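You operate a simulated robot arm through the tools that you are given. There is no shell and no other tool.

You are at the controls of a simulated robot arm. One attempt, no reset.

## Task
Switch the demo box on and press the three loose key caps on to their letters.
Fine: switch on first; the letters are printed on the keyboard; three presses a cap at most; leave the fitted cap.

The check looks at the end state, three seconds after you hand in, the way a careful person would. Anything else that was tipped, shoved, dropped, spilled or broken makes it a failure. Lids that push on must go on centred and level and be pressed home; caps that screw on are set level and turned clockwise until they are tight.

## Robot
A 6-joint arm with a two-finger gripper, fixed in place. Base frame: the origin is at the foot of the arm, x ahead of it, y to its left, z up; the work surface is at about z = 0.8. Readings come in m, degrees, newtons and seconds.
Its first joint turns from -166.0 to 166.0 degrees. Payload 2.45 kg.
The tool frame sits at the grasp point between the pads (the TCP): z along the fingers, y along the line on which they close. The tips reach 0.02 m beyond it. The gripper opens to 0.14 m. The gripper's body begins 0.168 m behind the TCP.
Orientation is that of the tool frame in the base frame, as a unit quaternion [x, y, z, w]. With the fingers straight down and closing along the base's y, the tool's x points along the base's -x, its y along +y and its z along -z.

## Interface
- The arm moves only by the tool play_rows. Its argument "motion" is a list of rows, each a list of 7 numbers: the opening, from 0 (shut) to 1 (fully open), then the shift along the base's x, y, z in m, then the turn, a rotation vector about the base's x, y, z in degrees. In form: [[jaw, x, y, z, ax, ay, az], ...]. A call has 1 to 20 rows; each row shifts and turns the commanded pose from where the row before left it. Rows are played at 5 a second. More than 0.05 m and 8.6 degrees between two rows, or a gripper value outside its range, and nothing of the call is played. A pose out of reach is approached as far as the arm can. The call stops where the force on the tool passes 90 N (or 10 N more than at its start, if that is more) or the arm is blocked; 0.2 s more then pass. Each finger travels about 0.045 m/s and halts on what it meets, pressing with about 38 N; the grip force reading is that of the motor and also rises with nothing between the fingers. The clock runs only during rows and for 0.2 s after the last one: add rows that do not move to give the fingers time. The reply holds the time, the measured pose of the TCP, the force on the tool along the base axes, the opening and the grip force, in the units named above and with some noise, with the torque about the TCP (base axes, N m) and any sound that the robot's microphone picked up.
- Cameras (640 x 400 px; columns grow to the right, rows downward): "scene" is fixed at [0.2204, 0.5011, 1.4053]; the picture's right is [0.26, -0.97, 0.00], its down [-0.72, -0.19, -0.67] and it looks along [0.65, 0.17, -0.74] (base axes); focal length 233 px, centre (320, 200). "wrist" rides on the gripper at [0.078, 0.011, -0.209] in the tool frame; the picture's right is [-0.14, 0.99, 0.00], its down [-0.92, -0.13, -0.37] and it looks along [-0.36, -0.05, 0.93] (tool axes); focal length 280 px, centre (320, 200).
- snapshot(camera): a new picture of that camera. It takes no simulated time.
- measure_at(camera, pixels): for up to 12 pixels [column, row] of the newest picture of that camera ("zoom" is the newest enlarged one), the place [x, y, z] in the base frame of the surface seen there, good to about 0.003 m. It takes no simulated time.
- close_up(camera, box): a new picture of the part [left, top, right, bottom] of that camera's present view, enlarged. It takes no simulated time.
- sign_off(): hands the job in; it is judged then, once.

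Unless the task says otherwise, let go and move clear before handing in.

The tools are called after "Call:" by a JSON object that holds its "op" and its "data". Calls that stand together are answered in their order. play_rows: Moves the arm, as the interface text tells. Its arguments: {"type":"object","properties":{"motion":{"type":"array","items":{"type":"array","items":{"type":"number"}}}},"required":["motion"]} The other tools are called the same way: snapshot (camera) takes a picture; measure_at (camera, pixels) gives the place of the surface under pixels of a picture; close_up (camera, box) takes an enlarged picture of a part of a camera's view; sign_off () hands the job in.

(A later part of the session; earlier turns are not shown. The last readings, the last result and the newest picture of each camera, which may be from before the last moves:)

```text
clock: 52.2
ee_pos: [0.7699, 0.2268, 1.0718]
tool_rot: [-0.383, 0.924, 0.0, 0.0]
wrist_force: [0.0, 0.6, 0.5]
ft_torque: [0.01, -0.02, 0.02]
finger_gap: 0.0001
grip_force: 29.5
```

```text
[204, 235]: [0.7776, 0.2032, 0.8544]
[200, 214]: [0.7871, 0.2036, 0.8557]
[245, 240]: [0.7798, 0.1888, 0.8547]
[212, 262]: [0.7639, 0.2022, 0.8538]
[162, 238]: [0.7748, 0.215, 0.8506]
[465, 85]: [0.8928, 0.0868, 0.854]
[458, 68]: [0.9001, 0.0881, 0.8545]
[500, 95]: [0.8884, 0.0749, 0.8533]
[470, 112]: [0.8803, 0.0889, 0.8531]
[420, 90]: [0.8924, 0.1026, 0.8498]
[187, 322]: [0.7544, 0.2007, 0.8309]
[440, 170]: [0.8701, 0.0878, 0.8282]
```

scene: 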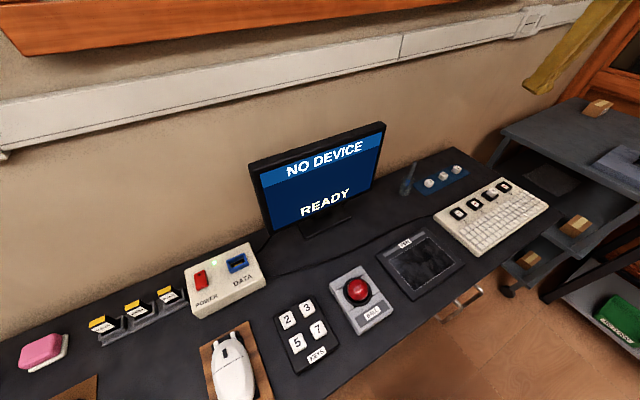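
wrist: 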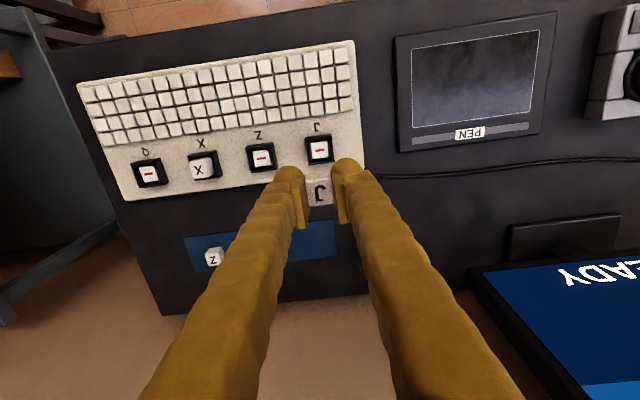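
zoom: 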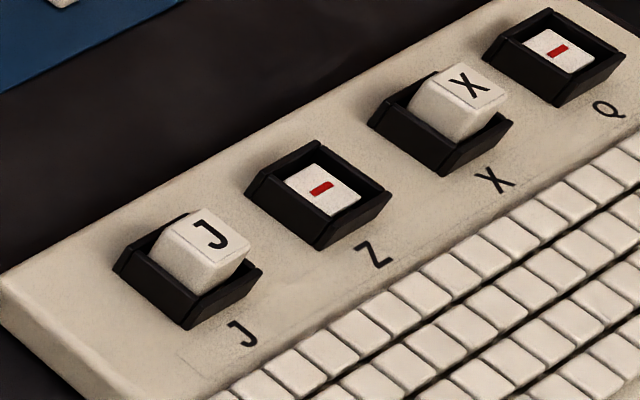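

J's top now measures about 0.854–0.855, the same as X (0.854), so it went home. I'll check its centring more closely against X at higher zoom.

Call:
{"op": "close_up", "data": {"camera": "wrist", "box": [280, 125, 330, 165]}}

Call:
{"op": "close_up", "data": {"camera": "wrist", "box": [170, 130, 250, 180]}}

Call:
{"op": "close_up", "data": {"camera": "scene", "box": [450, 195, 480, 225]}}

Call:
{"op": "close_up", "data": {"camera": "scene", "box": [480, 178, 510, 208]}}

```text
10.00 times, centred on (305, 145) of wrist
```

zoom: 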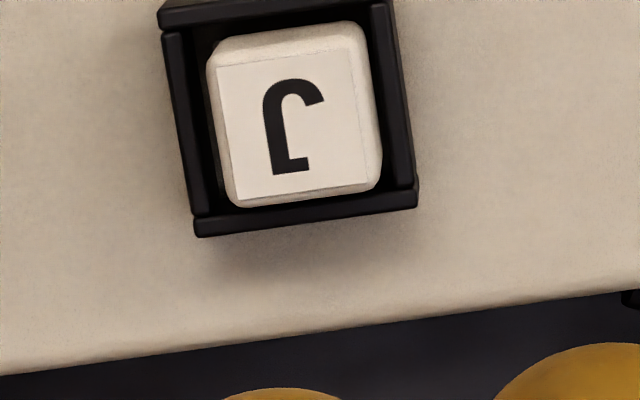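

```text
8.00 times, centred on (210, 155) of wrist
```

zoom: 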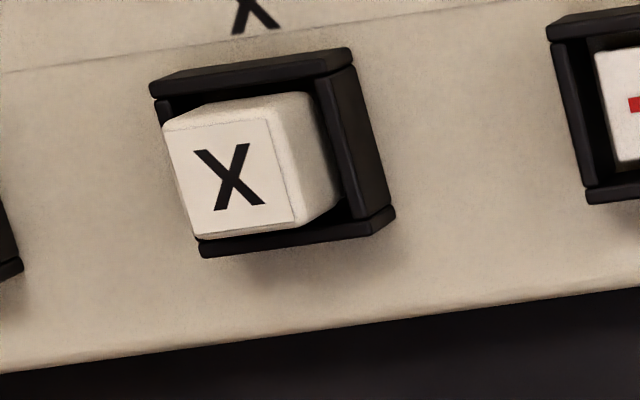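

```text
13.33 times, centred on (465, 210) of scene
```

zoom: 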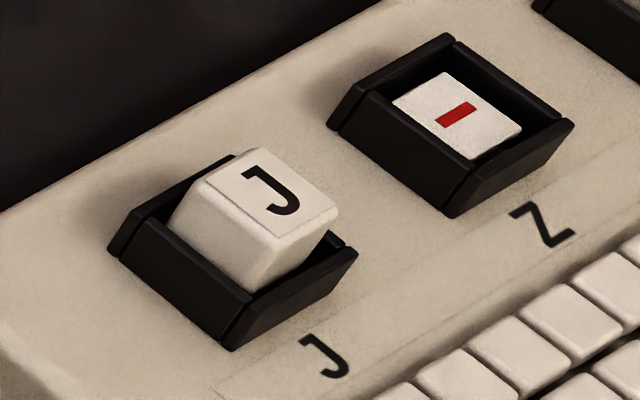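

```text
13.33 times, centred on (495, 193) of scene
```

zoom: 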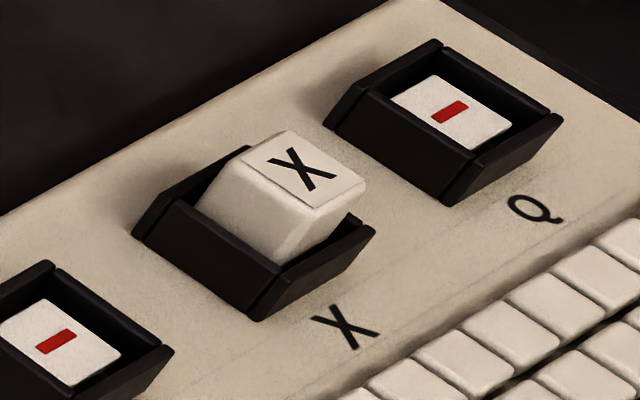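

J matches X in height and looks level, but may be about 1 mm toward -t. For a fair comparison I'll shift the camera exactly two pitches (0.16 m along t) so X appears where J did.

Call:
{"op": "play_rows", "data": {"motion": [[0, 0.0283, -0.0283, 0, 0, 0, 0], [0, 0.0283, -0.0283, 0, 0, 0, 0], [0, 0.0283, -0.0283, 0, 0, 0, 0], [0, 0.0282, -0.0282, 0, 0, 0, 0], [0, 0, 0, 0, 0, 0, 0]]}}

Call:
{"op": "close_up", "data": {"camera": "wrist", "box": [280, 125, 330, 165]}}

Call:
{"op": "snapshot", "data": {"camera": "wrist"}}

```text
clock: 53.4
ee_pos: [0.8827, 0.1141, 1.0721]
tool_rot: [-0.382, 0.924, 0.0, 0.0]
wrist_force: [-0.6, 0.2, 0.0]
ft_torque: [-0.04, -0.02, 0.02]
finger_gap: 0.0002
grip_force: 29.6
```

```text
10.00 times, centred on (305, 145) of wrist
```

zoom: 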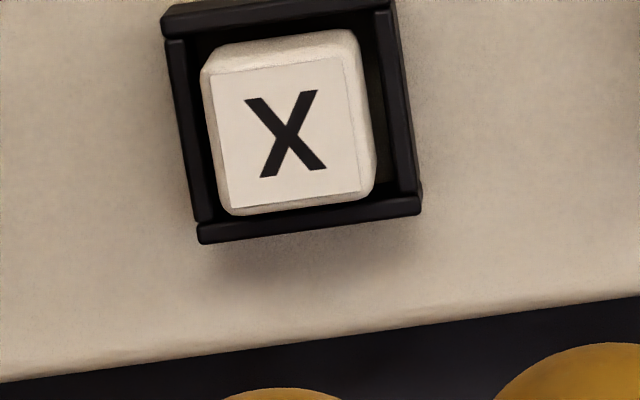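

```text
taken
```

wrist: 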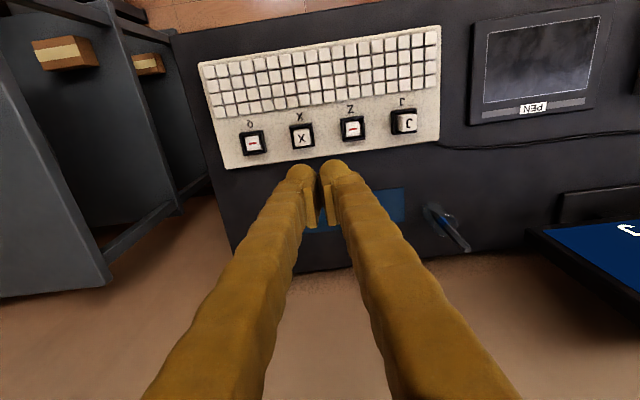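

X in the same camera position shows its cap about 10 px (1.5 mm) left of where J sat in its frame, so J is seated but about 1.5 mm toward -t. I'll measure X's top from this same geometry to compare heights.

Call:
{"op": "close_up", "data": {"camera": "wrist", "box": [280, 125, 330, 165]}}

Call:
{"op": "measure_at", "data": {"camera": "zoom", "pixels": [[285, 135], [222, 85], [340, 70], [350, 180], [240, 195], [285, 75], [290, 185], [235, 140], [345, 125]]}}

Call:
{"op": "measure_at", "data": {"camera": "wrist", "pixels": [[352, 128], [350, 124], [355, 131], [253, 143], [250, 141], [256, 145], [404, 123], [407, 124]]}}

```text
10.00 times, centred on (305, 145) of wrist
```

zoom: 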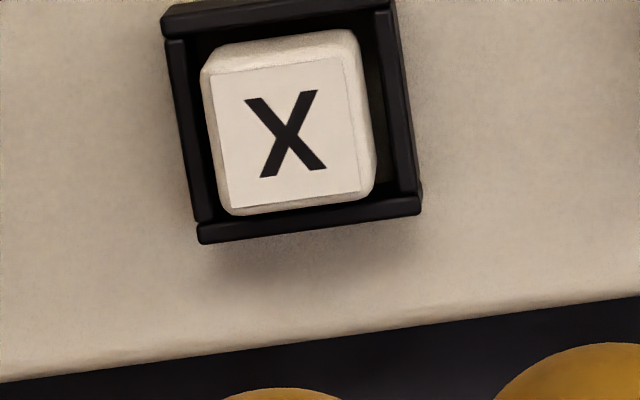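

```text
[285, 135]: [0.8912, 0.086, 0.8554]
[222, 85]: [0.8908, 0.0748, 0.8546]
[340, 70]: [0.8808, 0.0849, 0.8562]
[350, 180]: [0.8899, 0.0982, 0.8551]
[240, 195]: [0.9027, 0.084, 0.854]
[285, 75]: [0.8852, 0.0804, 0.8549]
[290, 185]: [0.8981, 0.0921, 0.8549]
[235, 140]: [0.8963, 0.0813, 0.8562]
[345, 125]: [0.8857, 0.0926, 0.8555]
```

```text
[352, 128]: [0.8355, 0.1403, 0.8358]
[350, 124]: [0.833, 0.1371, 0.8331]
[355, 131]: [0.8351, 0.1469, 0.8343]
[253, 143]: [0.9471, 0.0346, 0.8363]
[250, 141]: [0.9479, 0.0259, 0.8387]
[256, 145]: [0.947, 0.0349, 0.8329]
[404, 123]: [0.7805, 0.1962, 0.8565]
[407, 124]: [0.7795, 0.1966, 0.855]
```

J and X are level within 0.5 mm, so J is home. Next is the Q cap at about (0.971,0.223), radius 0.997; I'll move above it upright with the jaws open and see whether the arm gets there.

Call:
{"op": "play_rows", "data": {"motion": [[0.35, 0.0222, 0.0273, 0, 0, 0, 0], [0.35, 0.0222, 0.0273, -0.01, 0, 0, 0], [0.35, 0.0221, 0.0272, -0.02, 0, 0, 0], [0.35, 0.0221, 0.0272, -0.02, 0, 0, 0], [0.35, 0, 0, -0.035, 0, 0, 0], [0.35, 0, 0, -0.037, 0, 0, 0], [0.35, 0, 0, 0, 0, 0, 0]]}}

Call:
{"op": "snapshot", "data": {"camera": "wrist"}}

Call:
{"op": "close_up", "data": {"camera": "wrist", "box": [290, 135, 350, 180]}}

```text
clock: 55.0
ee_pos: [0.9703, 0.2221, 0.9485]
tool_rot: [-0.383, 0.924, 0.0, 0.0]
wrist_force: [-0.2, 1.5, 0.0]
ft_torque: [0.02, -0.01, -0.01]
finger_gap: 0.0492
grip_force: 0.0
```

```text
taken
```

wrist: 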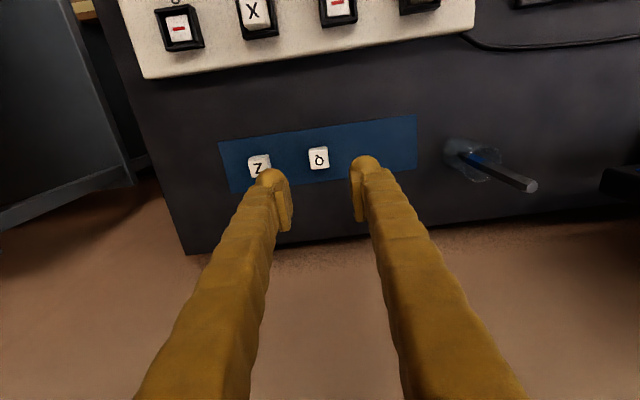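

```text
8.89 times, centred on (320, 158) of wrist
```

zoom: 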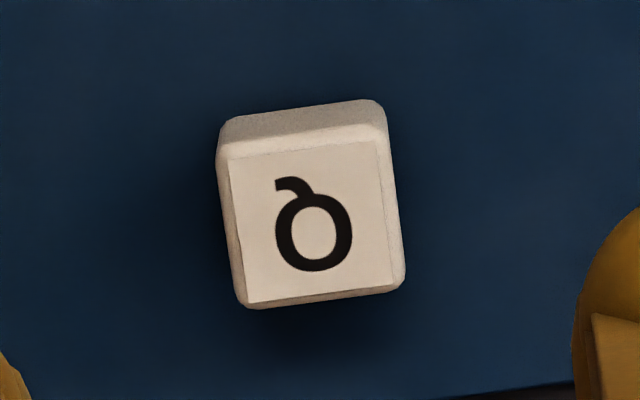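

The Q cap label centre is at wrist (319.1,159.9), so it needs about 1.2 mm toward +t, and the arm did reach this pose. I'll correct and descend to TCP z≈0.828, then close gently as before.

Call:
{"op": "play_rows", "data": {"motion": [[0.35, 0.0003, -0.0013, -0.04, 0, 0, 0], [0.35, 0, 0, -0.04, 0, 0, 0], [0.35, 0, 0, -0.025, 0, 0, 0], [0.33, 0, 0, -0.0155, 0, 0, 0], [0.33, 0, 0, 0, 0, 0, 0]]}}

Call:
{"op": "close_up", "data": {"camera": "wrist", "box": [260, 140, 380, 220]}}

```text
clock: 56.2
ee_pos: [0.9701, 0.2215, 0.8282]
tool_rot: [-0.383, 0.924, -0.001, 0.001]
wrist_force: [0.4, 0.5, 0.1]
ft_torque: [0.03, 0.01, -0.01]
finger_gap: 0.0463
grip_force: 0.1
```

```text
5.00 times, centred on (320, 180) of wrist
```

zoom: 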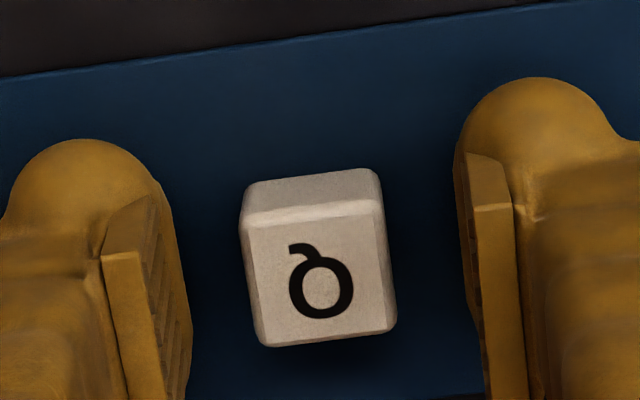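

The cap's face centre (321,279) sits about 2 mm more toward +s than J's did when held. I'll nudge +1.6 mm in s and close gently.

Call:
{"op": "play_rows", "data": {"motion": [[0.33, 0.0011, 0.0011, 0, 0, 0, 0], [0.28, 0, 0, 0, 0, 0, 0], [0.22, 0, 0, 0, 0, 0, 0], [0.18, 0, 0, 0, 0, 0, 0], [0.15, 0, 0, 0, 0, 0, 0], [0.12, 0, 0, 0, 0, 0, 0], [0.1, 0, 0, 0, 0, 0, 0], [0.08, 0, 0, 0, 0, 0, 0], [0.06, 0, 0, 0, 0, 0, 0]]}}

Call:
{"op": "close_up", "data": {"camera": "wrist", "box": [260, 140, 380, 220]}}

```text
clock: 58.2
ee_pos: [0.9724, 0.2233, 0.83]
tool_rot: [-0.383, 0.924, 0.0, 0.001]
wrist_force: [0.1, 0.3, 0.0]
ft_torque: [0.02, -0.01, 0.0]
finger_gap: 0.0193
grip_force: 38.3
```

```text
5.00 times, centred on (320, 180) of wrist
```

zoom: 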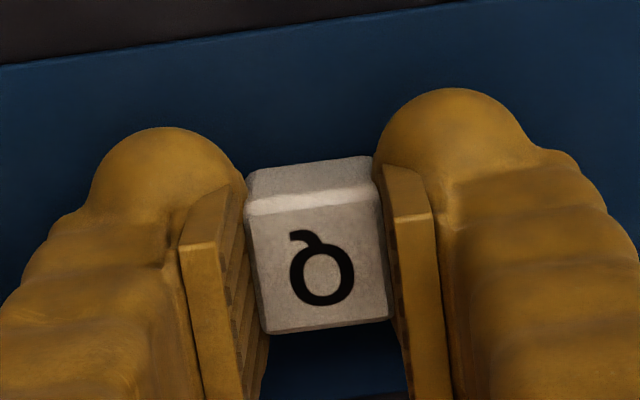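

The grip looks the same as J's (face centre matches, gap 19.3 mm). I'll lift and carry it to above the Q socket at about (0.9495,0.0287,1.0).

Call:
{"op": "play_rows", "data": {"motion": [[0.06, 0, 0, 0.01, 0, 0, 0], [0.06, 0, 0, 0.03, 0, 0, 0], [0.06, 0, 0, 0.04, 0, 0, 0], [0.06, -0.0046, -0.0389, 0.018, 0, 0, 0], [0.06, -0.0046, -0.0389, 0.018, 0, 0, 0], [0.06, -0.0046, -0.0389, 0.018, 0, 0, 0], [0.06, -0.0046, -0.0389, 0.018, 0, 0, 0], [0.06, -0.0045, -0.039, 0.018, 0, 0, 0], [0.06, 0, 0, 0, 0, 0, 0]]}}

Call:
{"op": "close_up", "data": {"camera": "wrist", "box": [280, 120, 360, 200]}}

```text
clock: 60.2
ee_pos: [0.9492, 0.0294, 0.9999]
tool_rot: [-0.383, 0.924, 0.0, 0.0]
wrist_force: [0.6, 0.8, 0.2]
ft_torque: [0.02, 0.02, -0.01]
finger_gap: 0.0194
grip_force: 37.6
```

```text
5.00 times, centred on (320, 160) of wrist
```

zoom: 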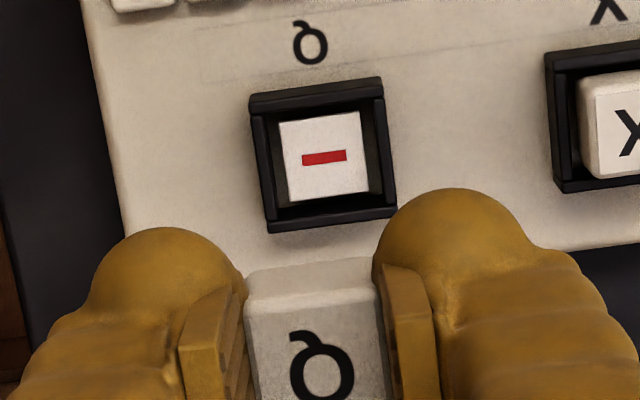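

Compared with J at the same height, the Q post appears 5 px right and 6 px down (zoom (324,156)). Including the 1.5 mm -t bias I found on J, I need about +1.1 mm in s and -0.45 mm in t. I'll apply that and descend to z≈0.92 to verify.

Call:
{"op": "play_rows", "data": {"motion": [[0.06, 0.0005, 0.0011, -0.02, 0, 0, 0], [0.06, 0, 0, -0.03, 0, 0, 0], [0.06, 0, 0, -0.0305, 0, 0, 0], [0.06, 0, 0, 0, 0, 0, 0]]}}

Call:
{"op": "close_up", "data": {"camera": "wrist", "box": [280, 140, 360, 210]}}

```text
clock: 61.2
ee_pos: [0.9511, 0.0295, 0.919]
tool_rot: [-0.382, 0.924, 0.0, -0.001]
wrist_force: [0.1, 0.1, 0.7]
ft_torque: [-0.01, 0.01, 0.02]
finger_gap: 0.0193
grip_force: 38.2
```

```text
5.71 times, centred on (320, 175) of wrist
```

zoom: 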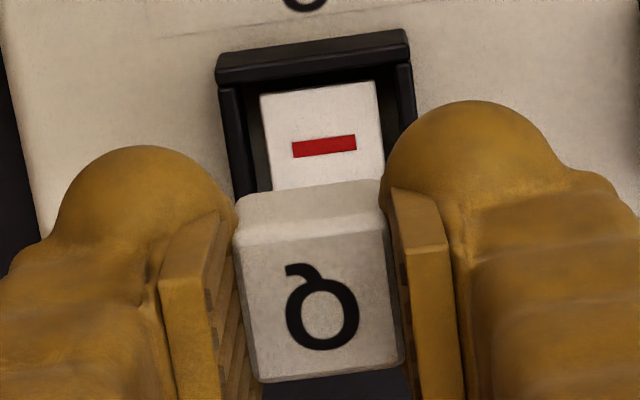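

The red mark is at (324,146) against my target of about (325,152), so t is right and s is about 1.1 mm too far. I'll correct and descend to z≈0.867.

Call:
{"op": "play_rows", "data": {"motion": [[0.06, -0.0008, -0.0008, -0.02, 0, 0, 0], [0.06, 0, 0, -0.02, 0, 0, 0], [0.06, 0, 0, -0.0125, 0, 0, 0], [0.06, 0, 0, 0, 0, 0, 0]]}}

Call:
{"op": "close_up", "data": {"camera": "wrist", "box": [280, 140, 360, 210]}}

Call:
{"op": "close_up", "data": {"camera": "scene", "box": [480, 165, 530, 205]}}

```text
clock: 62.2
ee_pos: [0.9504, 0.0276, 0.8666]
tool_rot: [-0.383, 0.924, 0.001, 0.0]
wrist_force: [-0.2, -0.4, 0.1]
ft_torque: [-0.02, 0.01, 0.03]
finger_gap: 0.0196
grip_force: 37.4
```

```text
5.71 times, centred on (320, 175) of wrist
```

zoom: 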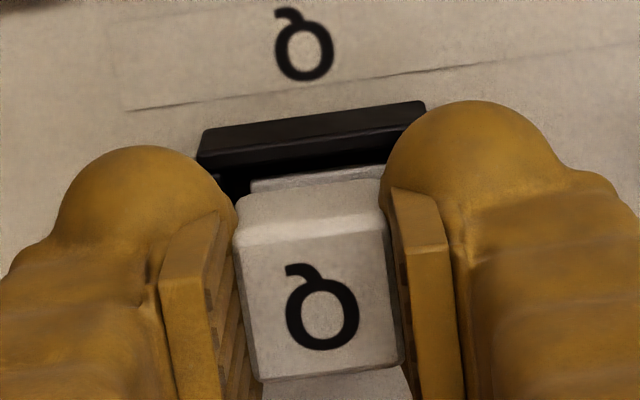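

```text
10.00 times, centred on (505, 185) of scene
```

zoom: 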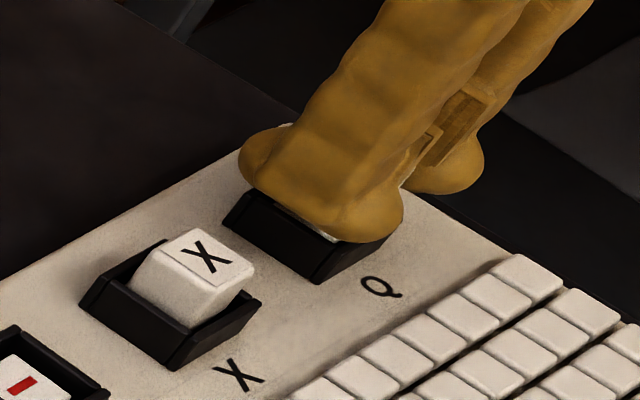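

The formula check (cap edges centred at 310.5 as expected, frame centre ~313 against the expected 305–307) says I over-corrected by about 0.9 mm in t. I'll shift -0.9 mm in t and lower until first contact.

Call:
{"op": "play_rows", "data": {"motion": [[0.06, -0.0006, 0.0006, -0.002, 0, 0, 0], [0.06, 0, 0, -0.002, 0, 0, 0], [0.06, 0, 0, -0.002, 0, 0, 0], [0.06, 0, 0, 0, 0, 0, 0]]}}

Call:
{"op": "close_up", "data": {"camera": "wrist", "box": [280, 140, 360, 210]}}

```text
clock: 63.2
ee_pos: [0.9493, 0.0296, 0.8603]
tool_rot: [-0.383, 0.924, 0.0, 0.0]
wrist_force: [0.5, 0.4, -0.4]
ft_torque: [0.02, 0.01, -0.01]
finger_gap: 0.0195
grip_force: 38.2
```

```text
5.71 times, centred on (320, 175) of wrist
```

zoom: 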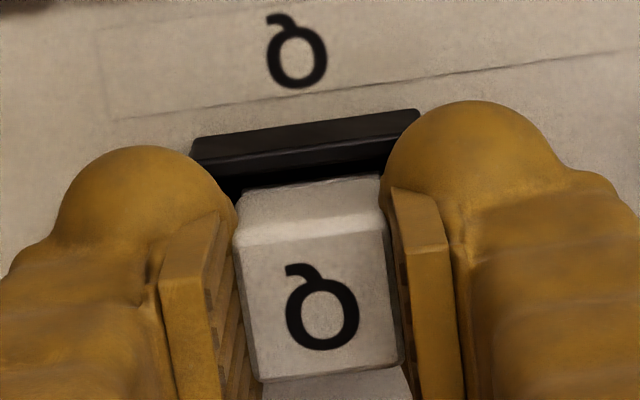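

The rim now spans 192–420, about 0.9 mm better centred than J's placement. I'll lower in small steps to first contact.

Call:
{"op": "play_rows", "data": {"motion": [[0.06, 0, 0, -0.0008, 0, 0, 0], [0.06, 0, 0, 0, 0, 0, 0]]}}

Call:
{"op": "play_rows", "data": {"motion": [[0.06, 0, 0, -0.0007, 0, 0, 0], [0.06, 0, 0, 0, 0, 0, 0]]}}

Call:
{"op": "play_rows", "data": {"motion": [[0.06, 0, 0, -0.0007, 0, 0, 0], [0.06, 0, 0, 0, 0, 0, 0]]}}

```text
clock: 63.8
ee_pos: [0.9486, 0.0295, 0.859]
tool_rot: [-0.383, 0.924, 0.0, 0.0]
wrist_force: [-0.2, -0.2, 0.3]
ft_torque: [0.0, 0.01, 0.03]
finger_gap: 0.0195
grip_force: 37.7
```

```text
clock: 64.4
ee_pos: [0.949, 0.0295, 0.8584]
tool_rot: [-0.382, 0.924, 0.0, 0.0]
wrist_force: [0.0, 0.3, 1.1]
ft_torque: [0.0, -0.02, 0.01]
finger_gap: 0.0197
grip_force: 37.7
```

```text
clock: 65.0
ee_pos: [0.9486, 0.0298, 0.8578]
tool_rot: [-0.383, 0.924, 0.0, 0.0]
wrist_force: [-0.1, 0.5, 0.5]
ft_torque: [0.02, -0.01, -0.03]
finger_gap: 0.0192
grip_force: 37.7
```

There is only a soft touch (≤1 N) at z≈0.858, the same height where J met its post. I'll release slowly here and inspect.

Call:
{"op": "play_rows", "data": {"motion": [[0.12, 0, 0, 0, 0, 0, 0], [0.15, 0, 0, 0, 0, 0, 0], [0.18, 0, 0, 0, 0, 0, 0], [0.22, 0, 0, 0, 0, 0, 0], [0.26, 0, 0, 0, 0, 0, 0], [0.3, 0, 0, 0, 0, 0, 0], [0.3, 0, 0, 0, 0, 0, 0]]}}

Call:
{"op": "close_up", "data": {"camera": "wrist", "box": [280, 140, 360, 210]}}

```text
clock: 66.6
ee_pos: [0.9487, 0.0294, 0.8582]
tool_rot: [-0.383, 0.924, 0.0, -0.001]
wrist_force: [-0.2, 0.4, 0.8]
ft_torque: [-0.01, -0.01, -0.03]
finger_gap: 0.0421
grip_force: 0.0
```

```text
5.71 times, centred on (320, 175) of wrist
```

zoom: 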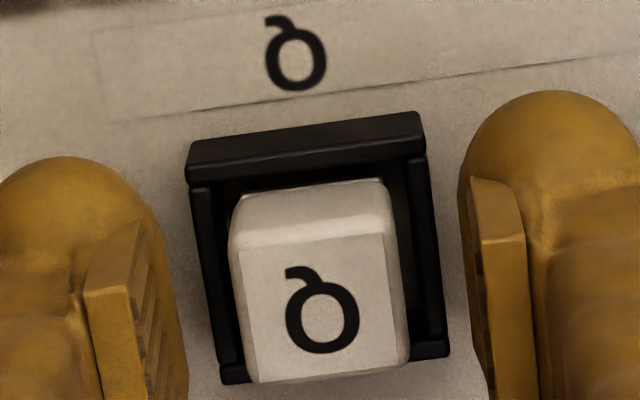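

Q sits in its frame about 0.75 mm better placed than J was. I'll rise to the same standard view I used for X (one pitch over) and compare the centring.

Call:
{"op": "play_rows", "data": {"motion": [[0.3, 0, 0, 0.015, 0, 0, 0], [0.3, 0, 0, 0.03, 0, 0, 0], [0.2, 0, 0, 0.04, 0, 0, 0], [0.1, -0.0047, 0.014, 0.04, 0, 0, 0], [0, -0.0047, 0.0141, 0.045, 0, 0, 0], [0, 0, 0, 0.044, 0, 0, 0], [0, 0, 0, 0, 0, 0, 0]]}}

Call:
{"op": "close_up", "data": {"camera": "wrist", "box": [280, 125, 330, 165]}}

Call:
{"op": "close_up", "data": {"camera": "scene", "box": [470, 165, 530, 215]}}

```text
clock: 68.2
ee_pos: [0.9397, 0.0571, 1.0724]
tool_rot: [-0.383, 0.924, 0.0, 0.0]
wrist_force: [0.4, 0.7, 0.6]
ft_torque: [0.0, -0.04, 0.03]
finger_gap: 0.0
grip_force: 28.9
```

```text
10.00 times, centred on (305, 145) of wrist
```

zoom: 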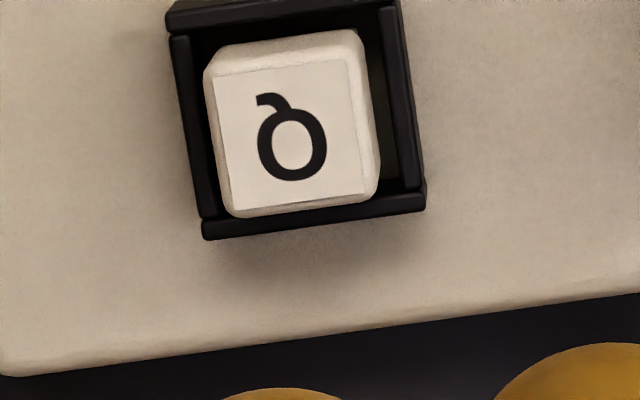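

```text
8.00 times, centred on (500, 190) of scene
```

zoom: 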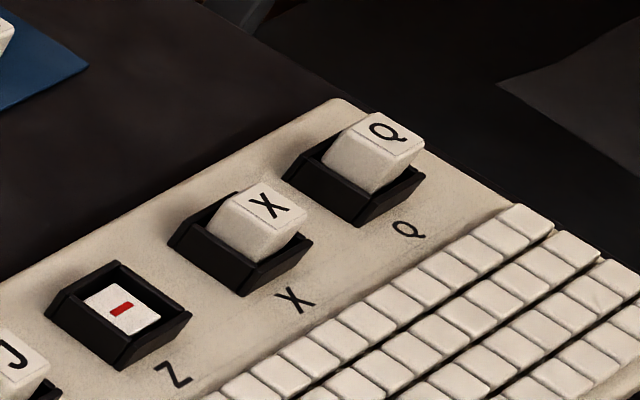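

Q's position in its frame matches X's within about 0.5 mm. I'll place the +t bulb over its centre (the contact point lies about 10.3 mm from the axis, as the torque showed on J) and descend.

Call:
{"op": "play_rows", "data": {"motion": [[0, 0.0008, -0.0103, -0.03, 0, 0, 0], [0, 0.0007, -0.0103, -0.04, 0, 0, 0], [0, 0, 0, -0.045, 0, 0, 0], [0, 0, 0, -0.045, 0, 0, 0], [0, 0, 0, -0.03, 0, 0, 0], [0, 0, 0, 0, 0, 0, 0]]}}

Call:
{"op": "close_up", "data": {"camera": "wrist", "box": [260, 130, 380, 220]}}

Call:
{"op": "close_up", "data": {"camera": "scene", "box": [480, 155, 530, 205]}}

```text
clock: 69.6
ee_pos: [0.9391, 0.0361, 0.8826]
tool_rot: [-0.383, 0.924, 0.0, 0.0]
wrist_force: [0.6, -0.5, -0.6]
ft_torque: [-0.01, 0.02, 0.01]
finger_gap: 0.0
grip_force: 29.4
```

```text
4.44 times, centred on (320, 175) of wrist
```

zoom: 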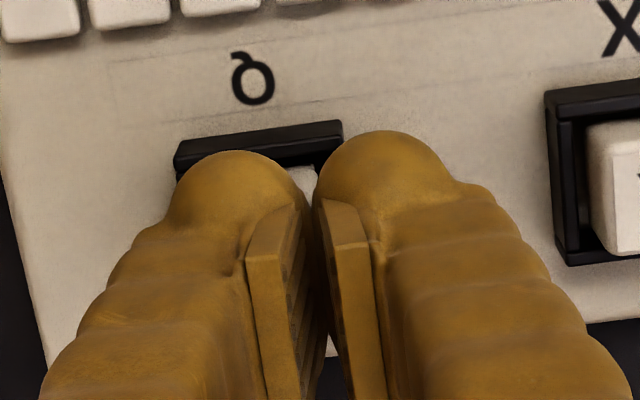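

```text
8.00 times, centred on (505, 180) of scene
```

zoom: 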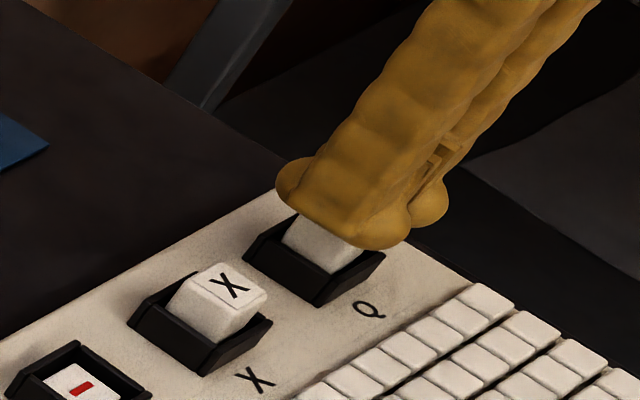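

The bulb is positioned over Q just as it was over J. I'll press down in one continuous stroke, in stages, watching force and contact location.

Call:
{"op": "play_rows", "data": {"motion": [[0, 0, 0, -0.003, 0, 0, 0], [0, 0, 0, -0.003, 0, 0, 0], [0, 0, 0, -0.002, 0, 0, 0], [0, 0, 0, -0.002, 0, 0, 0], [0, 0, 0, -0.002, 0, 0, 0], [0, 0, 0, -0.002, 0, 0, 0], [0, 0, 0, -0.0015, 0, 0, 0], [0, 0, 0, 0, 0, 0, 0]]}}

Call:
{"op": "play_rows", "data": {"motion": [[0, 0, 0, -0.001, 0, 0, 0], [0, 0, 0, -0.001, 0, 0, 0], [0, 0, 0, -0.001, 0, 0, 0], [0, 0, 0, 0, 0, 0, 0]]}}

```text
clock: 71.4
ee_pos: [0.9406, 0.0372, 0.8671]
tool_rot: [-0.383, 0.924, -0.001, 0.0]
wrist_force: [0.4, 0.0, 3.8]
ft_torque: [-0.03, -0.03, -0.05]
finger_gap: 0.0
grip_force: 29.3
```

```text
clock: 72.4
ee_pos: [0.9413, 0.0379, 0.8636]
tool_rot: [-0.383, 0.924, 0.0, 0.0]
wrist_force: [0.0, 0.5, 11.3]
ft_torque: [-0.06, -0.11, -0.02]
finger_gap: 0.0001
grip_force: 29.2
```

Force is at 11 N with contact about 11 mm toward +t, on target. I'll continue to the same force as J.

Call:
{"op": "play_rows", "data": {"motion": [[0, 0, 0, -0.001, 0, 0, 0], [0, 0, 0, -0.001, 0, 0, 0], [0, 0, 0, -0.001, 0, 0, 0], [0, 0, 0, 0, 0, 0, 0]]}}

Call:
{"op": "play_rows", "data": {"motion": [[0, 0, 0, -0.001, 0, 0, 0], [0, 0, 0, -0.001, 0, 0, 0], [0, 0, 0, 0, 0, 0, 0]]}}

```text
clock: 73.4
ee_pos: [0.9395, 0.0373, 0.862]
tool_rot: [-0.382, 0.924, 0.0, 0.0]
wrist_force: [2.0, 1.0, 26.2]
ft_torque: [-0.18, -0.19, 0.02]
finger_gap: 0.0
grip_force: 29.9
```

```text
clock: 74.2
ee_pos: [0.9417, 0.0361, 0.8598]
tool_rot: [-0.382, 0.924, 0.0, 0.001]
wrist_force: [1.0, -0.5, 43.2]
ft_torque: [-0.32, -0.31, 0.03]
finger_gap: 0.0001
grip_force: 29.3
```

Call:
{"op": "play_rows", "data": {"motion": [[0, 0, 0, -0.001, 0, 0, 0], [0, 0, 0, -0.001, 0, 0, 0], [0, 0, 0, 0, 0, 0, 0]]}}

```text
clock: 75.0
ee_pos: [0.9414, 0.0373, 0.8584]
tool_rot: [-0.383, 0.924, 0.0, 0.001]
wrist_force: [0.9, -1.6, 57.7]
ft_torque: [-0.4, -0.43, -0.02]
finger_gap: 0.0058
grip_force: 29.0
```

Force is 58 N, but the finger gap jumped to 5.8 mm, so a finger is being wedged sideways. I'll stop pressing and withdraw straight up to inspect.

Call:
{"op": "play_rows", "data": {"motion": [[0, 0, 0, 0.004, 0, 0, 0], [0, 0, 0, 0.004, 0, 0, 0], [0, 0, 0, 0.015, 0, 0, 0], [0, 0, 0, 0.04, 0, 0, 0], [0, -0.0008, 0.0103, 0.045, 0, 0, 0], [0, -0.0007, 0.0103, 0.045, 0, 0, 0], [0, 0, 0, 0.045, 0, 0, 0], [0, 0, 0, 0.015, 0, 0, 0], [0, 0, 0, 0, 0, 0, 0]]}}

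Call:
{"op": "close_up", "data": {"camera": "wrist", "box": [280, 125, 330, 165]}}

Call:
{"op": "close_up", "data": {"camera": "scene", "box": [470, 165, 530, 215]}}

```text
clock: 77.0
ee_pos: [0.9393, 0.0589, 1.0701]
tool_rot: [-0.383, 0.924, 0.0, 0.0]
wrist_force: [0.4, 0.5, -0.1]
ft_torque: [0.0, 0.01, 0.01]
finger_gap: 0.0001
grip_force: 29.6
```

```text
10.00 times, centred on (305, 145) of wrist
```

zoom: 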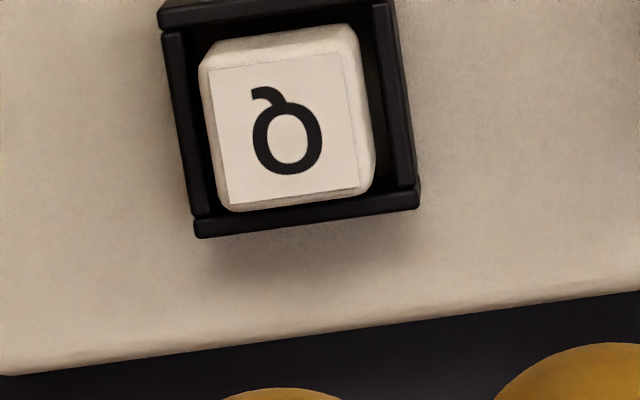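

```text
8.00 times, centred on (500, 190) of scene
```

zoom: 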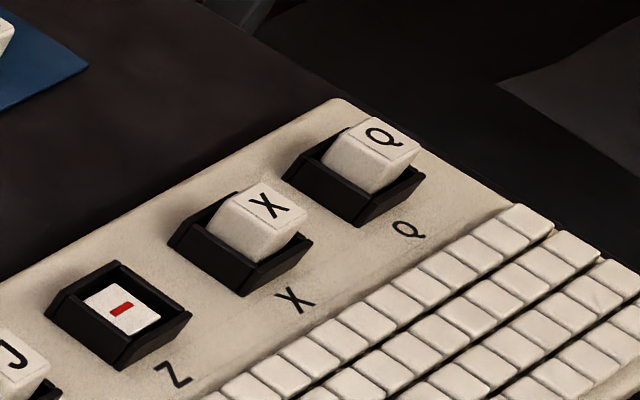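

Q's cap sits in its frame within about 0.3 mm of how X does. I'll measure its height to see whether it went home.

Call:
{"op": "measure_at", "data": {"camera": "zoom", "pixels": [[383, 137], [378, 122], [405, 150], [372, 155], [345, 148], [268, 207], [262, 192], [290, 220], [255, 225], [230, 215]]}}

Call:
{"op": "close_up", "data": {"camera": "wrist", "box": [280, 125, 330, 165]}}

Call:
{"op": "measure_at", "data": {"camera": "zoom", "pixels": [[285, 130], [218, 75], [335, 62], [350, 178], [235, 195], [285, 70], [290, 185], [228, 135], [345, 120]]}}

```text
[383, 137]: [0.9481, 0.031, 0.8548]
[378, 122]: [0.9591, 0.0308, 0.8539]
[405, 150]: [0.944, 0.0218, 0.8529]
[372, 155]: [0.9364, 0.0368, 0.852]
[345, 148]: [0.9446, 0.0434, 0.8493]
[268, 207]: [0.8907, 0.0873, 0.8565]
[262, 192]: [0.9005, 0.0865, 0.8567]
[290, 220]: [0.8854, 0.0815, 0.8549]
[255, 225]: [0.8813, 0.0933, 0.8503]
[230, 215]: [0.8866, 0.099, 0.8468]
```

```text
10.00 times, centred on (305, 145) of wrist
```

zoom: 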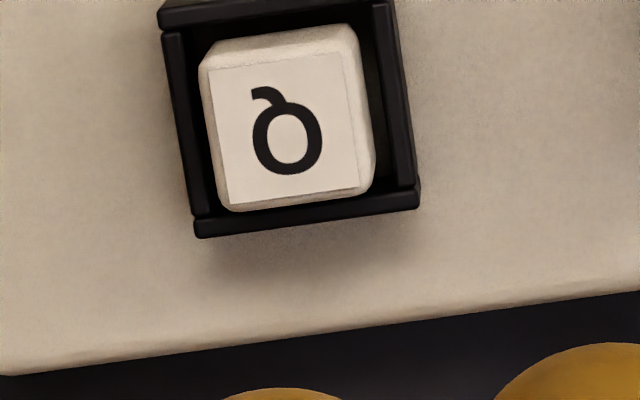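

```text
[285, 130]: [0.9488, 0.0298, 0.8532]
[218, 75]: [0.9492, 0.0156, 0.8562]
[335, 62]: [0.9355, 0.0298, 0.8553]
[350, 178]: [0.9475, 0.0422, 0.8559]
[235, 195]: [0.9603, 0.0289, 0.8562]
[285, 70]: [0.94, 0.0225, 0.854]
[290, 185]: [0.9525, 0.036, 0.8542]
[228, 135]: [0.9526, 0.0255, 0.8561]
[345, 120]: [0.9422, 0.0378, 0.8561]
```

Q's top measures about 0.855, the same as X, so it is home, level and centred. Now the Z cap at about (1.025,0.171), radius 1.04; I'll approach upright first to see whether the arm can reach that far.

Call:
{"op": "play_rows", "data": {"motion": [[0.35, 0.0171, 0.0224, 0, 0, 0, 0], [0.35, 0.0171, 0.0224, 0, 0, 0, 0], [0.35, 0.0171, 0.0224, -0.01, 0, 0, 0], [0.35, 0.0171, 0.0223, -0.02, 0, 0, 0], [0.35, 0.0171, 0.0223, -0.02, 0, 0, 0], [0.35, 0, 0, -0.035, 0, 0, 0], [0.35, 0, 0, -0.035, 0, 0, 0], [0.35, 0, 0, 0, 0, 0, 0]]}}

Call:
{"op": "snapshot", "data": {"camera": "wrist"}}

Call:
{"op": "close_up", "data": {"camera": "wrist", "box": [290, 135, 350, 180]}}

```text
clock: 78.8
ee_pos: [1.0253, 0.1693, 0.9493]
tool_rot: [-0.383, 0.924, 0.0, -0.001]
wrist_force: [0.3, 0.9, 0.2]
ft_torque: [0.04, -0.01, -0.01]
finger_gap: 0.049
grip_force: 0.1
```

```text
taken
```

wrist: 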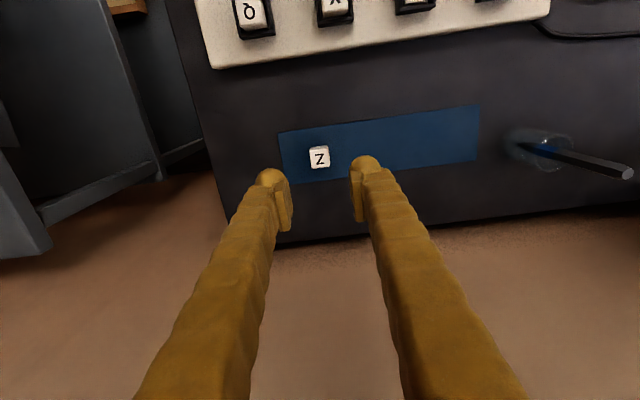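

```text
8.89 times, centred on (320, 158) of wrist
```

zoom: 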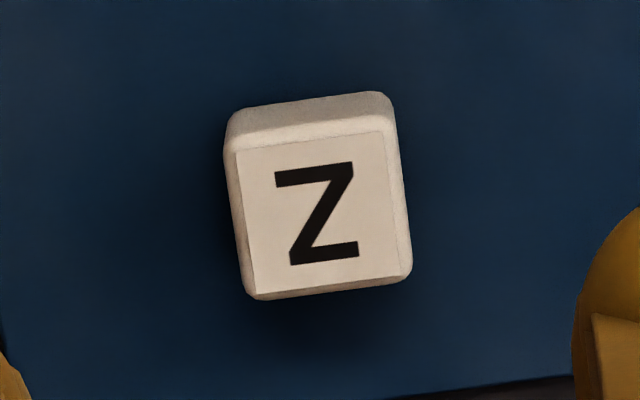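

The arm reached (1.025,0.169) upright without tilting. Relative to Q's alignment, Z needs only about -0.4 mm in s and +0.25 mm in t. I'll descend to grasp height and check.

Call:
{"op": "play_rows", "data": {"motion": [[0.35, -0.0001, -0.0005, -0.04, 0, 0, 0], [0.35, 0, 0, -0.04, 0, 0, 0], [0.35, 0, 0, -0.025, 0, 0, 0], [0.33, 0, 0, -0.016, 0, 0, 0], [0.33, 0, 0, 0, 0, 0, 0]]}}

Call:
{"op": "close_up", "data": {"camera": "wrist", "box": [260, 140, 380, 220]}}

Call:
{"op": "close_up", "data": {"camera": "scene", "box": [410, 120, 500, 190]}}

```text
clock: 80.0
ee_pos: [1.0242, 0.1683, 0.8283]
tool_rot: [-0.383, 0.924, 0.001, 0.0]
wrist_force: [-0.7, -0.9, 0.0]
ft_torque: [-0.01, 0.0, 0.03]
finger_gap: 0.0462
grip_force: 0.1
```

```text
5.00 times, centred on (320, 180) of wrist
```

zoom: 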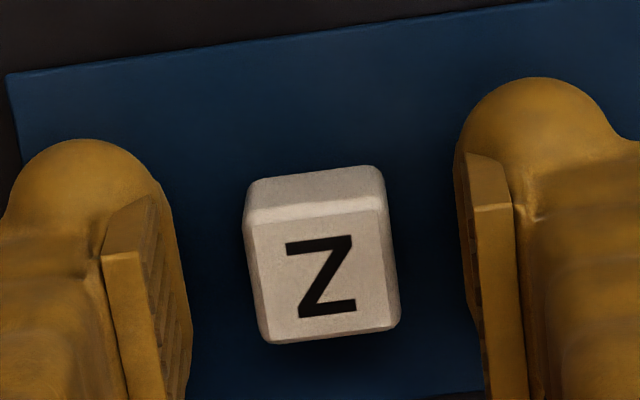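

```text
5.71 times, centred on (455, 155) of scene
```

zoom: 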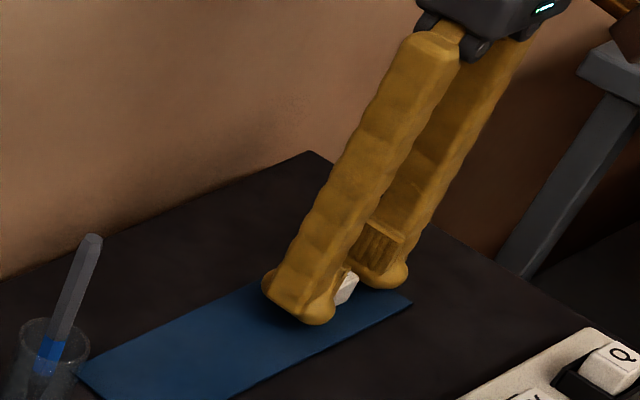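

Z's face centre is at (324,274) against the held reference (322,265), so I'll nudge +1.5 mm in s and close gently.

Call:
{"op": "play_rows", "data": {"motion": [[0.33, 0.0011, 0.0011, 0, 0, 0, 0], [0.28, 0, 0, 0, 0, 0, 0], [0.22, 0, 0, 0, 0, 0, 0], [0.18, 0, 0, 0, 0, 0, 0], [0.15, 0, 0, 0, 0, 0, 0], [0.12, 0, 0, 0, 0, 0, 0], [0.1, 0, 0, 0, 0, 0, 0], [0.08, 0, 0, 0, 0, 0, 0], [0.06, 0, 0, 0, 0, 0, 0]]}}

Call:
{"op": "close_up", "data": {"camera": "wrist", "box": [260, 140, 380, 220]}}

```text
clock: 82.0
ee_pos: [1.0254, 0.1702, 0.8273]
tool_rot: [-0.382, 0.924, -0.001, 0.0]
wrist_force: [0.4, 0.5, -0.1]
ft_torque: [-0.03, 0.03, -0.02]
finger_gap: 0.0194
grip_force: 38.0
```

```text
5.00 times, centred on (320, 180) of wrist
```

zoom: 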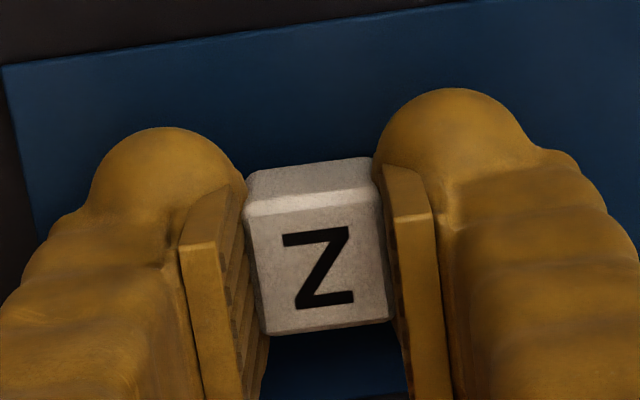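

Z is held like the others. I'll lift it and carry it to above the Z socket at about (0.836,0.143,1.0).

Call:
{"op": "play_rows", "data": {"motion": [[0.06, 0, 0, 0.01, 0, 0, 0], [0.06, 0, 0, 0.03, 0, 0, 0], [0.06, 0, 0, 0.04, 0, 0, 0], [0.06, -0.0379, -0.0055, 0.019, 0, 0, 0], [0.06, -0.0379, -0.0055, 0.019, 0, 0, 0], [0.06, -0.0379, -0.0055, 0.018, 0, 0, 0], [0.06, -0.0379, -0.0055, 0.018, 0, 0, 0], [0.06, -0.0379, -0.0055, 0.018, 0, 0, 0], [0.06, 0, 0, 0, 0, 0, 0]]}}

Call:
{"op": "close_up", "data": {"camera": "wrist", "box": [280, 120, 360, 200]}}

```text
clock: 84.0
ee_pos: [0.8364, 0.1433, 1.0012]
tool_rot: [-0.383, 0.924, 0.0, 0.0]
wrist_force: [-0.3, 1.0, -0.3]
ft_torque: [-0.03, -0.01, -0.01]
finger_gap: 0.0194
grip_force: 37.8
```

```text
5.00 times, centred on (320, 160) of wrist
```

zoom: 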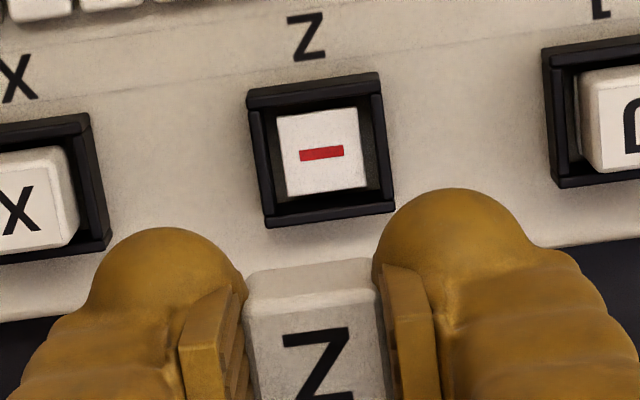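

The Z post centre is at zoom (322,152), against (324,156.5) for Q at this stage. So relative to Q's successful shift I need about -1.3 mm in s and -0.7 mm in t. I'll apply it and descend to z≈0.867.

Call:
{"op": "play_rows", "data": {"motion": [[0.06, -0.0014, -0.0004, -0.02, 0, 0, 0], [0.06, 0, 0, -0.03, 0, 0, 0], [0.06, 0, 0, -0.03, 0, 0, 0], [0.06, 0, 0, 0, 0, 0, 0]]}}

Call:
{"op": "close_up", "data": {"camera": "wrist", "box": [280, 140, 360, 210]}}

```text
clock: 85.0
ee_pos: [0.8333, 0.1428, 0.9204]
tool_rot: [-0.383, 0.924, 0.0, 0.001]
wrist_force: [0.3, 0.1, -1.3]
ft_torque: [-0.02, -0.02, -0.01]
finger_gap: 0.0194
grip_force: 37.9
```

```text
5.71 times, centred on (320, 175) of wrist
```

zoom: 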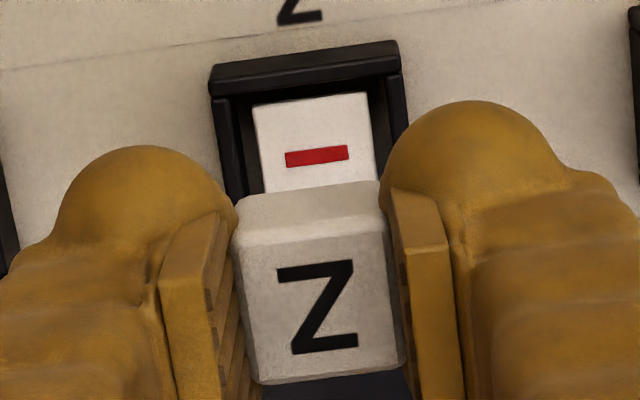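

The red mark is at (317,156), against Q's ideal of about (319.5,151.6), so I need about +0.8 mm in s and +0.45 mm in t. I'll apply that and descend to z≈0.867.

Call:
{"op": "play_rows", "data": {"motion": [[0.06, 0.0009, 0.0002, -0.02, 0, 0, 0], [0.06, 0, 0, -0.02, 0, 0, 0], [0.06, 0, 0, -0.013, 0, 0, 0], [0.06, 0, 0, 0, 0, 0, 0]]}}

Call:
{"op": "close_up", "data": {"camera": "wrist", "box": [280, 140, 360, 210]}}

Call:
{"op": "play_rows", "data": {"motion": [[0.06, 0, 0, -0.002, 0, 0, 0], [0.06, 0, 0, -0.002, 0, 0, 0], [0.06, 0, 0, -0.002, 0, 0, 0], [0.06, 0, 0, 0, 0, 0, 0]]}}

Call:
{"op": "close_up", "data": {"camera": "wrist", "box": [280, 140, 360, 210]}}

```text
clock: 86.0
ee_pos: [0.8363, 0.1425, 0.8676]
tool_rot: [-0.383, 0.924, 0.0, 0.0]
wrist_force: [0.5, 1.0, 0.4]
ft_torque: [0.03, -0.02, 0.01]
finger_gap: 0.0194
grip_force: 38.2
```

```text
5.71 times, centred on (320, 175) of wrist
```

zoom: 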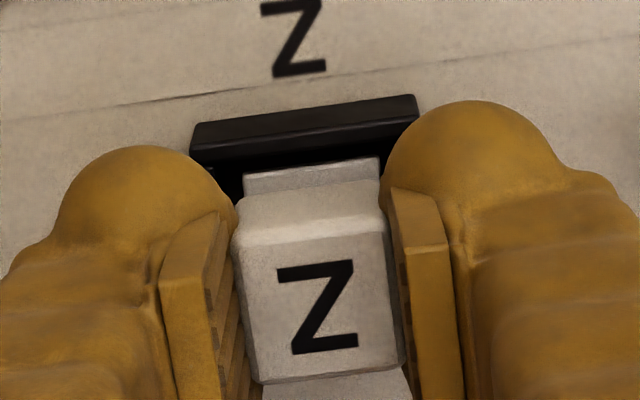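

```text
clock: 87.0
ee_pos: [0.8361, 0.1424, 0.8624]
tool_rot: [-0.383, 0.924, 0.001, 0.0]
wrist_force: [0.8, 0.2, -0.6]
ft_torque: [0.01, 0.0, -0.04]
finger_gap: 0.0194
grip_force: 38.3
```

```text
5.71 times, centred on (320, 175) of wrist
```

zoom: 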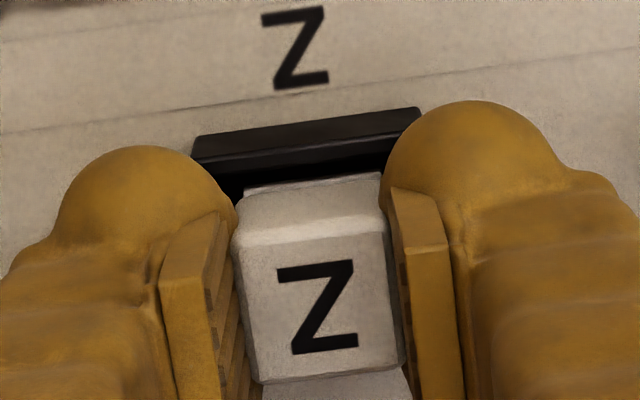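

The rim now spans 194–421, practically identical to Q's placement. I'll lower the last few millimetres to soft contact and release slowly.

Call:
{"op": "play_rows", "data": {"motion": [[0.06, 0, 0, -0.001, 0, 0, 0], [0.06, 0, 0, -0.001, 0, 0, 0], [0.06, 0, 0, 0, 0, 0, 0]]}}

Call:
{"op": "play_rows", "data": {"motion": [[0.06, 0, 0, -0.0008, 0, 0, 0], [0.06, 0, 0, 0, 0, 0, 0]]}}

```text
clock: 87.8
ee_pos: [0.8347, 0.1429, 0.859]
tool_rot: [-0.383, 0.924, -0.001, 0.0]
wrist_force: [-0.9, 0.2, -0.5]
ft_torque: [0.02, 0.0, 0.0]
finger_gap: 0.0193
grip_force: 37.9
```

```text
clock: 88.4
ee_pos: [0.8344, 0.1423, 0.8592]
tool_rot: [-0.382, 0.924, 0.0, 0.0]
wrist_force: [-0.1, -1.0, -0.2]
ft_torque: [-0.01, 0.0, -0.04]
finger_gap: 0.0194
grip_force: 38.0
```

Call:
{"op": "play_rows", "data": {"motion": [[0.06, 0, 0, -0.0008, 0, 0, 0], [0.06, 0, 0, 0, 0, 0, 0]]}}

Call:
{"op": "play_rows", "data": {"motion": [[0.12, 0, 0, 0, 0, 0, 0], [0.15, 0, 0, 0, 0, 0, 0], [0.18, 0, 0, 0, 0, 0, 0], [0.22, 0, 0, 0, 0, 0, 0], [0.26, 0, 0, 0, 0, 0, 0], [0.3, 0, 0, 0, 0, 0, 0], [0.3, 0, 0, 0, 0, 0, 0]]}}

Call:
{"op": "close_up", "data": {"camera": "wrist", "box": [280, 140, 360, 210]}}

```text
clock: 89.0
ee_pos: [0.8368, 0.1416, 0.8585]
tool_rot: [-0.383, 0.924, 0.0, 0.0]
wrist_force: [-0.6, 0.6, 0.0]
ft_torque: [-0.01, -0.03, -0.02]
finger_gap: 0.0194
grip_force: 37.7
```

```text
clock: 90.6
ee_pos: [0.8355, 0.1416, 0.8585]
tool_rot: [-0.382, 0.924, 0.0, -0.001]
wrist_force: [0.0, -0.5, 0.1]
ft_torque: [-0.01, 0.0, -0.03]
finger_gap: 0.0419
grip_force: 0.0
```

```text
5.71 times, centred on (320, 175) of wrist
```

zoom: 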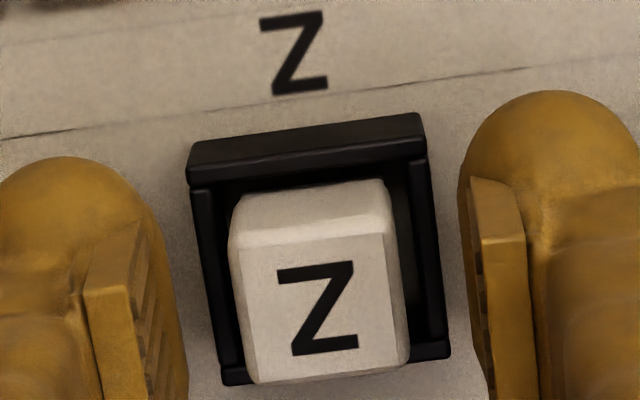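

Z rests in its frame just like Q did. I'll rise, close the jaws, shift by the same offset used for Q and descend over its centre.

Call:
{"op": "play_rows", "data": {"motion": [[0.3, 0, 0, 0.015, 0, 0, 0], [0.3, 0, 0, 0.03, 0, 0, 0], [0.2, 0, 0, 0.015, 0, 0, 0], [0.1, -0.0038, 0.0036, 0, 0, 0, 0], [0, -0.0037, 0.0035, 0, 0, 0, 0], [0, 0, 0, 0, 0, 0, 0], [0, 0, 0, 0, 0, 0, 0], [0, 0, 0, -0.02, 0, 0, 0], [0, 0, 0, -0.016, 0, 0, 0], [0, 0, 0, 0, 0, 0, 0]]}}

Call:
{"op": "close_up", "data": {"camera": "wrist", "box": [260, 130, 380, 220]}}

Call:
{"op": "close_up", "data": {"camera": "scene", "box": [450, 175, 510, 225]}}

```text
clock: 92.8
ee_pos: [0.8282, 0.1481, 0.8808]
tool_rot: [-0.382, 0.924, -0.001, 0.0]
wrist_force: [0.7, -0.1, 0.7]
ft_torque: [-0.02, 0.02, 0.0]
finger_gap: 0.0
grip_force: 29.8
```

```text
4.44 times, centred on (320, 175) of wrist
```

zoom: 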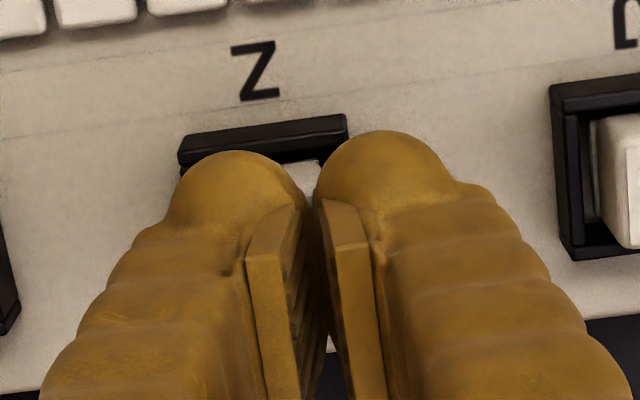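

```text
8.00 times, centred on (480, 200) of scene
```

zoom: 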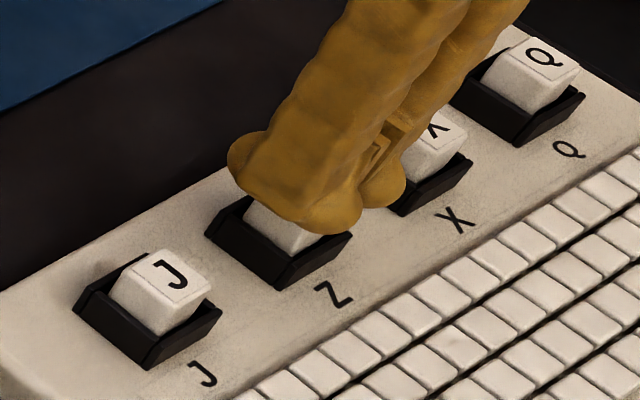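

The frame appears about 4 px right compared with Q's press, so the bulb is nearly 1 mm too far toward +t. Since Q's press wedged the finger outward slightly, I'll shift 1.6 mm toward -t before pressing.

Call:
{"op": "play_rows", "data": {"motion": [[0, -0.0011, 0.0011, 0, 0, 0, 0], [0, 0, 0, -0.003, 0, 0, 0], [0, 0, 0, -0.002, 0, 0, 0], [0, 0, 0, -0.002, 0, 0, 0], [0, 0, 0, -0.002, 0, 0, 0], [0, 0, 0, -0.002, 0, 0, 0], [0, 0, 0, -0.002, 0, 0, 0], [0, 0, 0, 0, 0, 0, 0]]}}

Call:
{"op": "play_rows", "data": {"motion": [[0, 0, 0, -0.001, 0, 0, 0], [0, 0, 0, -0.001, 0, 0, 0], [0, 0, 0, -0.001, 0, 0, 0], [0, 0, 0, -0.001, 0, 0, 0], [0, 0, 0, 0, 0, 0, 0]]}}

```text
clock: 94.6
ee_pos: [0.8275, 0.1489, 0.8691]
tool_rot: [-0.383, 0.924, 0.0, -0.001]
wrist_force: [0.0, 0.7, 1.2]
ft_torque: [0.01, 0.01, 0.01]
finger_gap: 0.0
grip_force: 29.9
```

```text
clock: 95.8
ee_pos: [0.8277, 0.1498, 0.8648]
tool_rot: [-0.383, 0.924, 0.0, 0.0]
wrist_force: [-0.2, -0.2, 8.3]
ft_torque: [-0.08, -0.09, -0.02]
finger_gap: 0.0
grip_force: 29.8
```

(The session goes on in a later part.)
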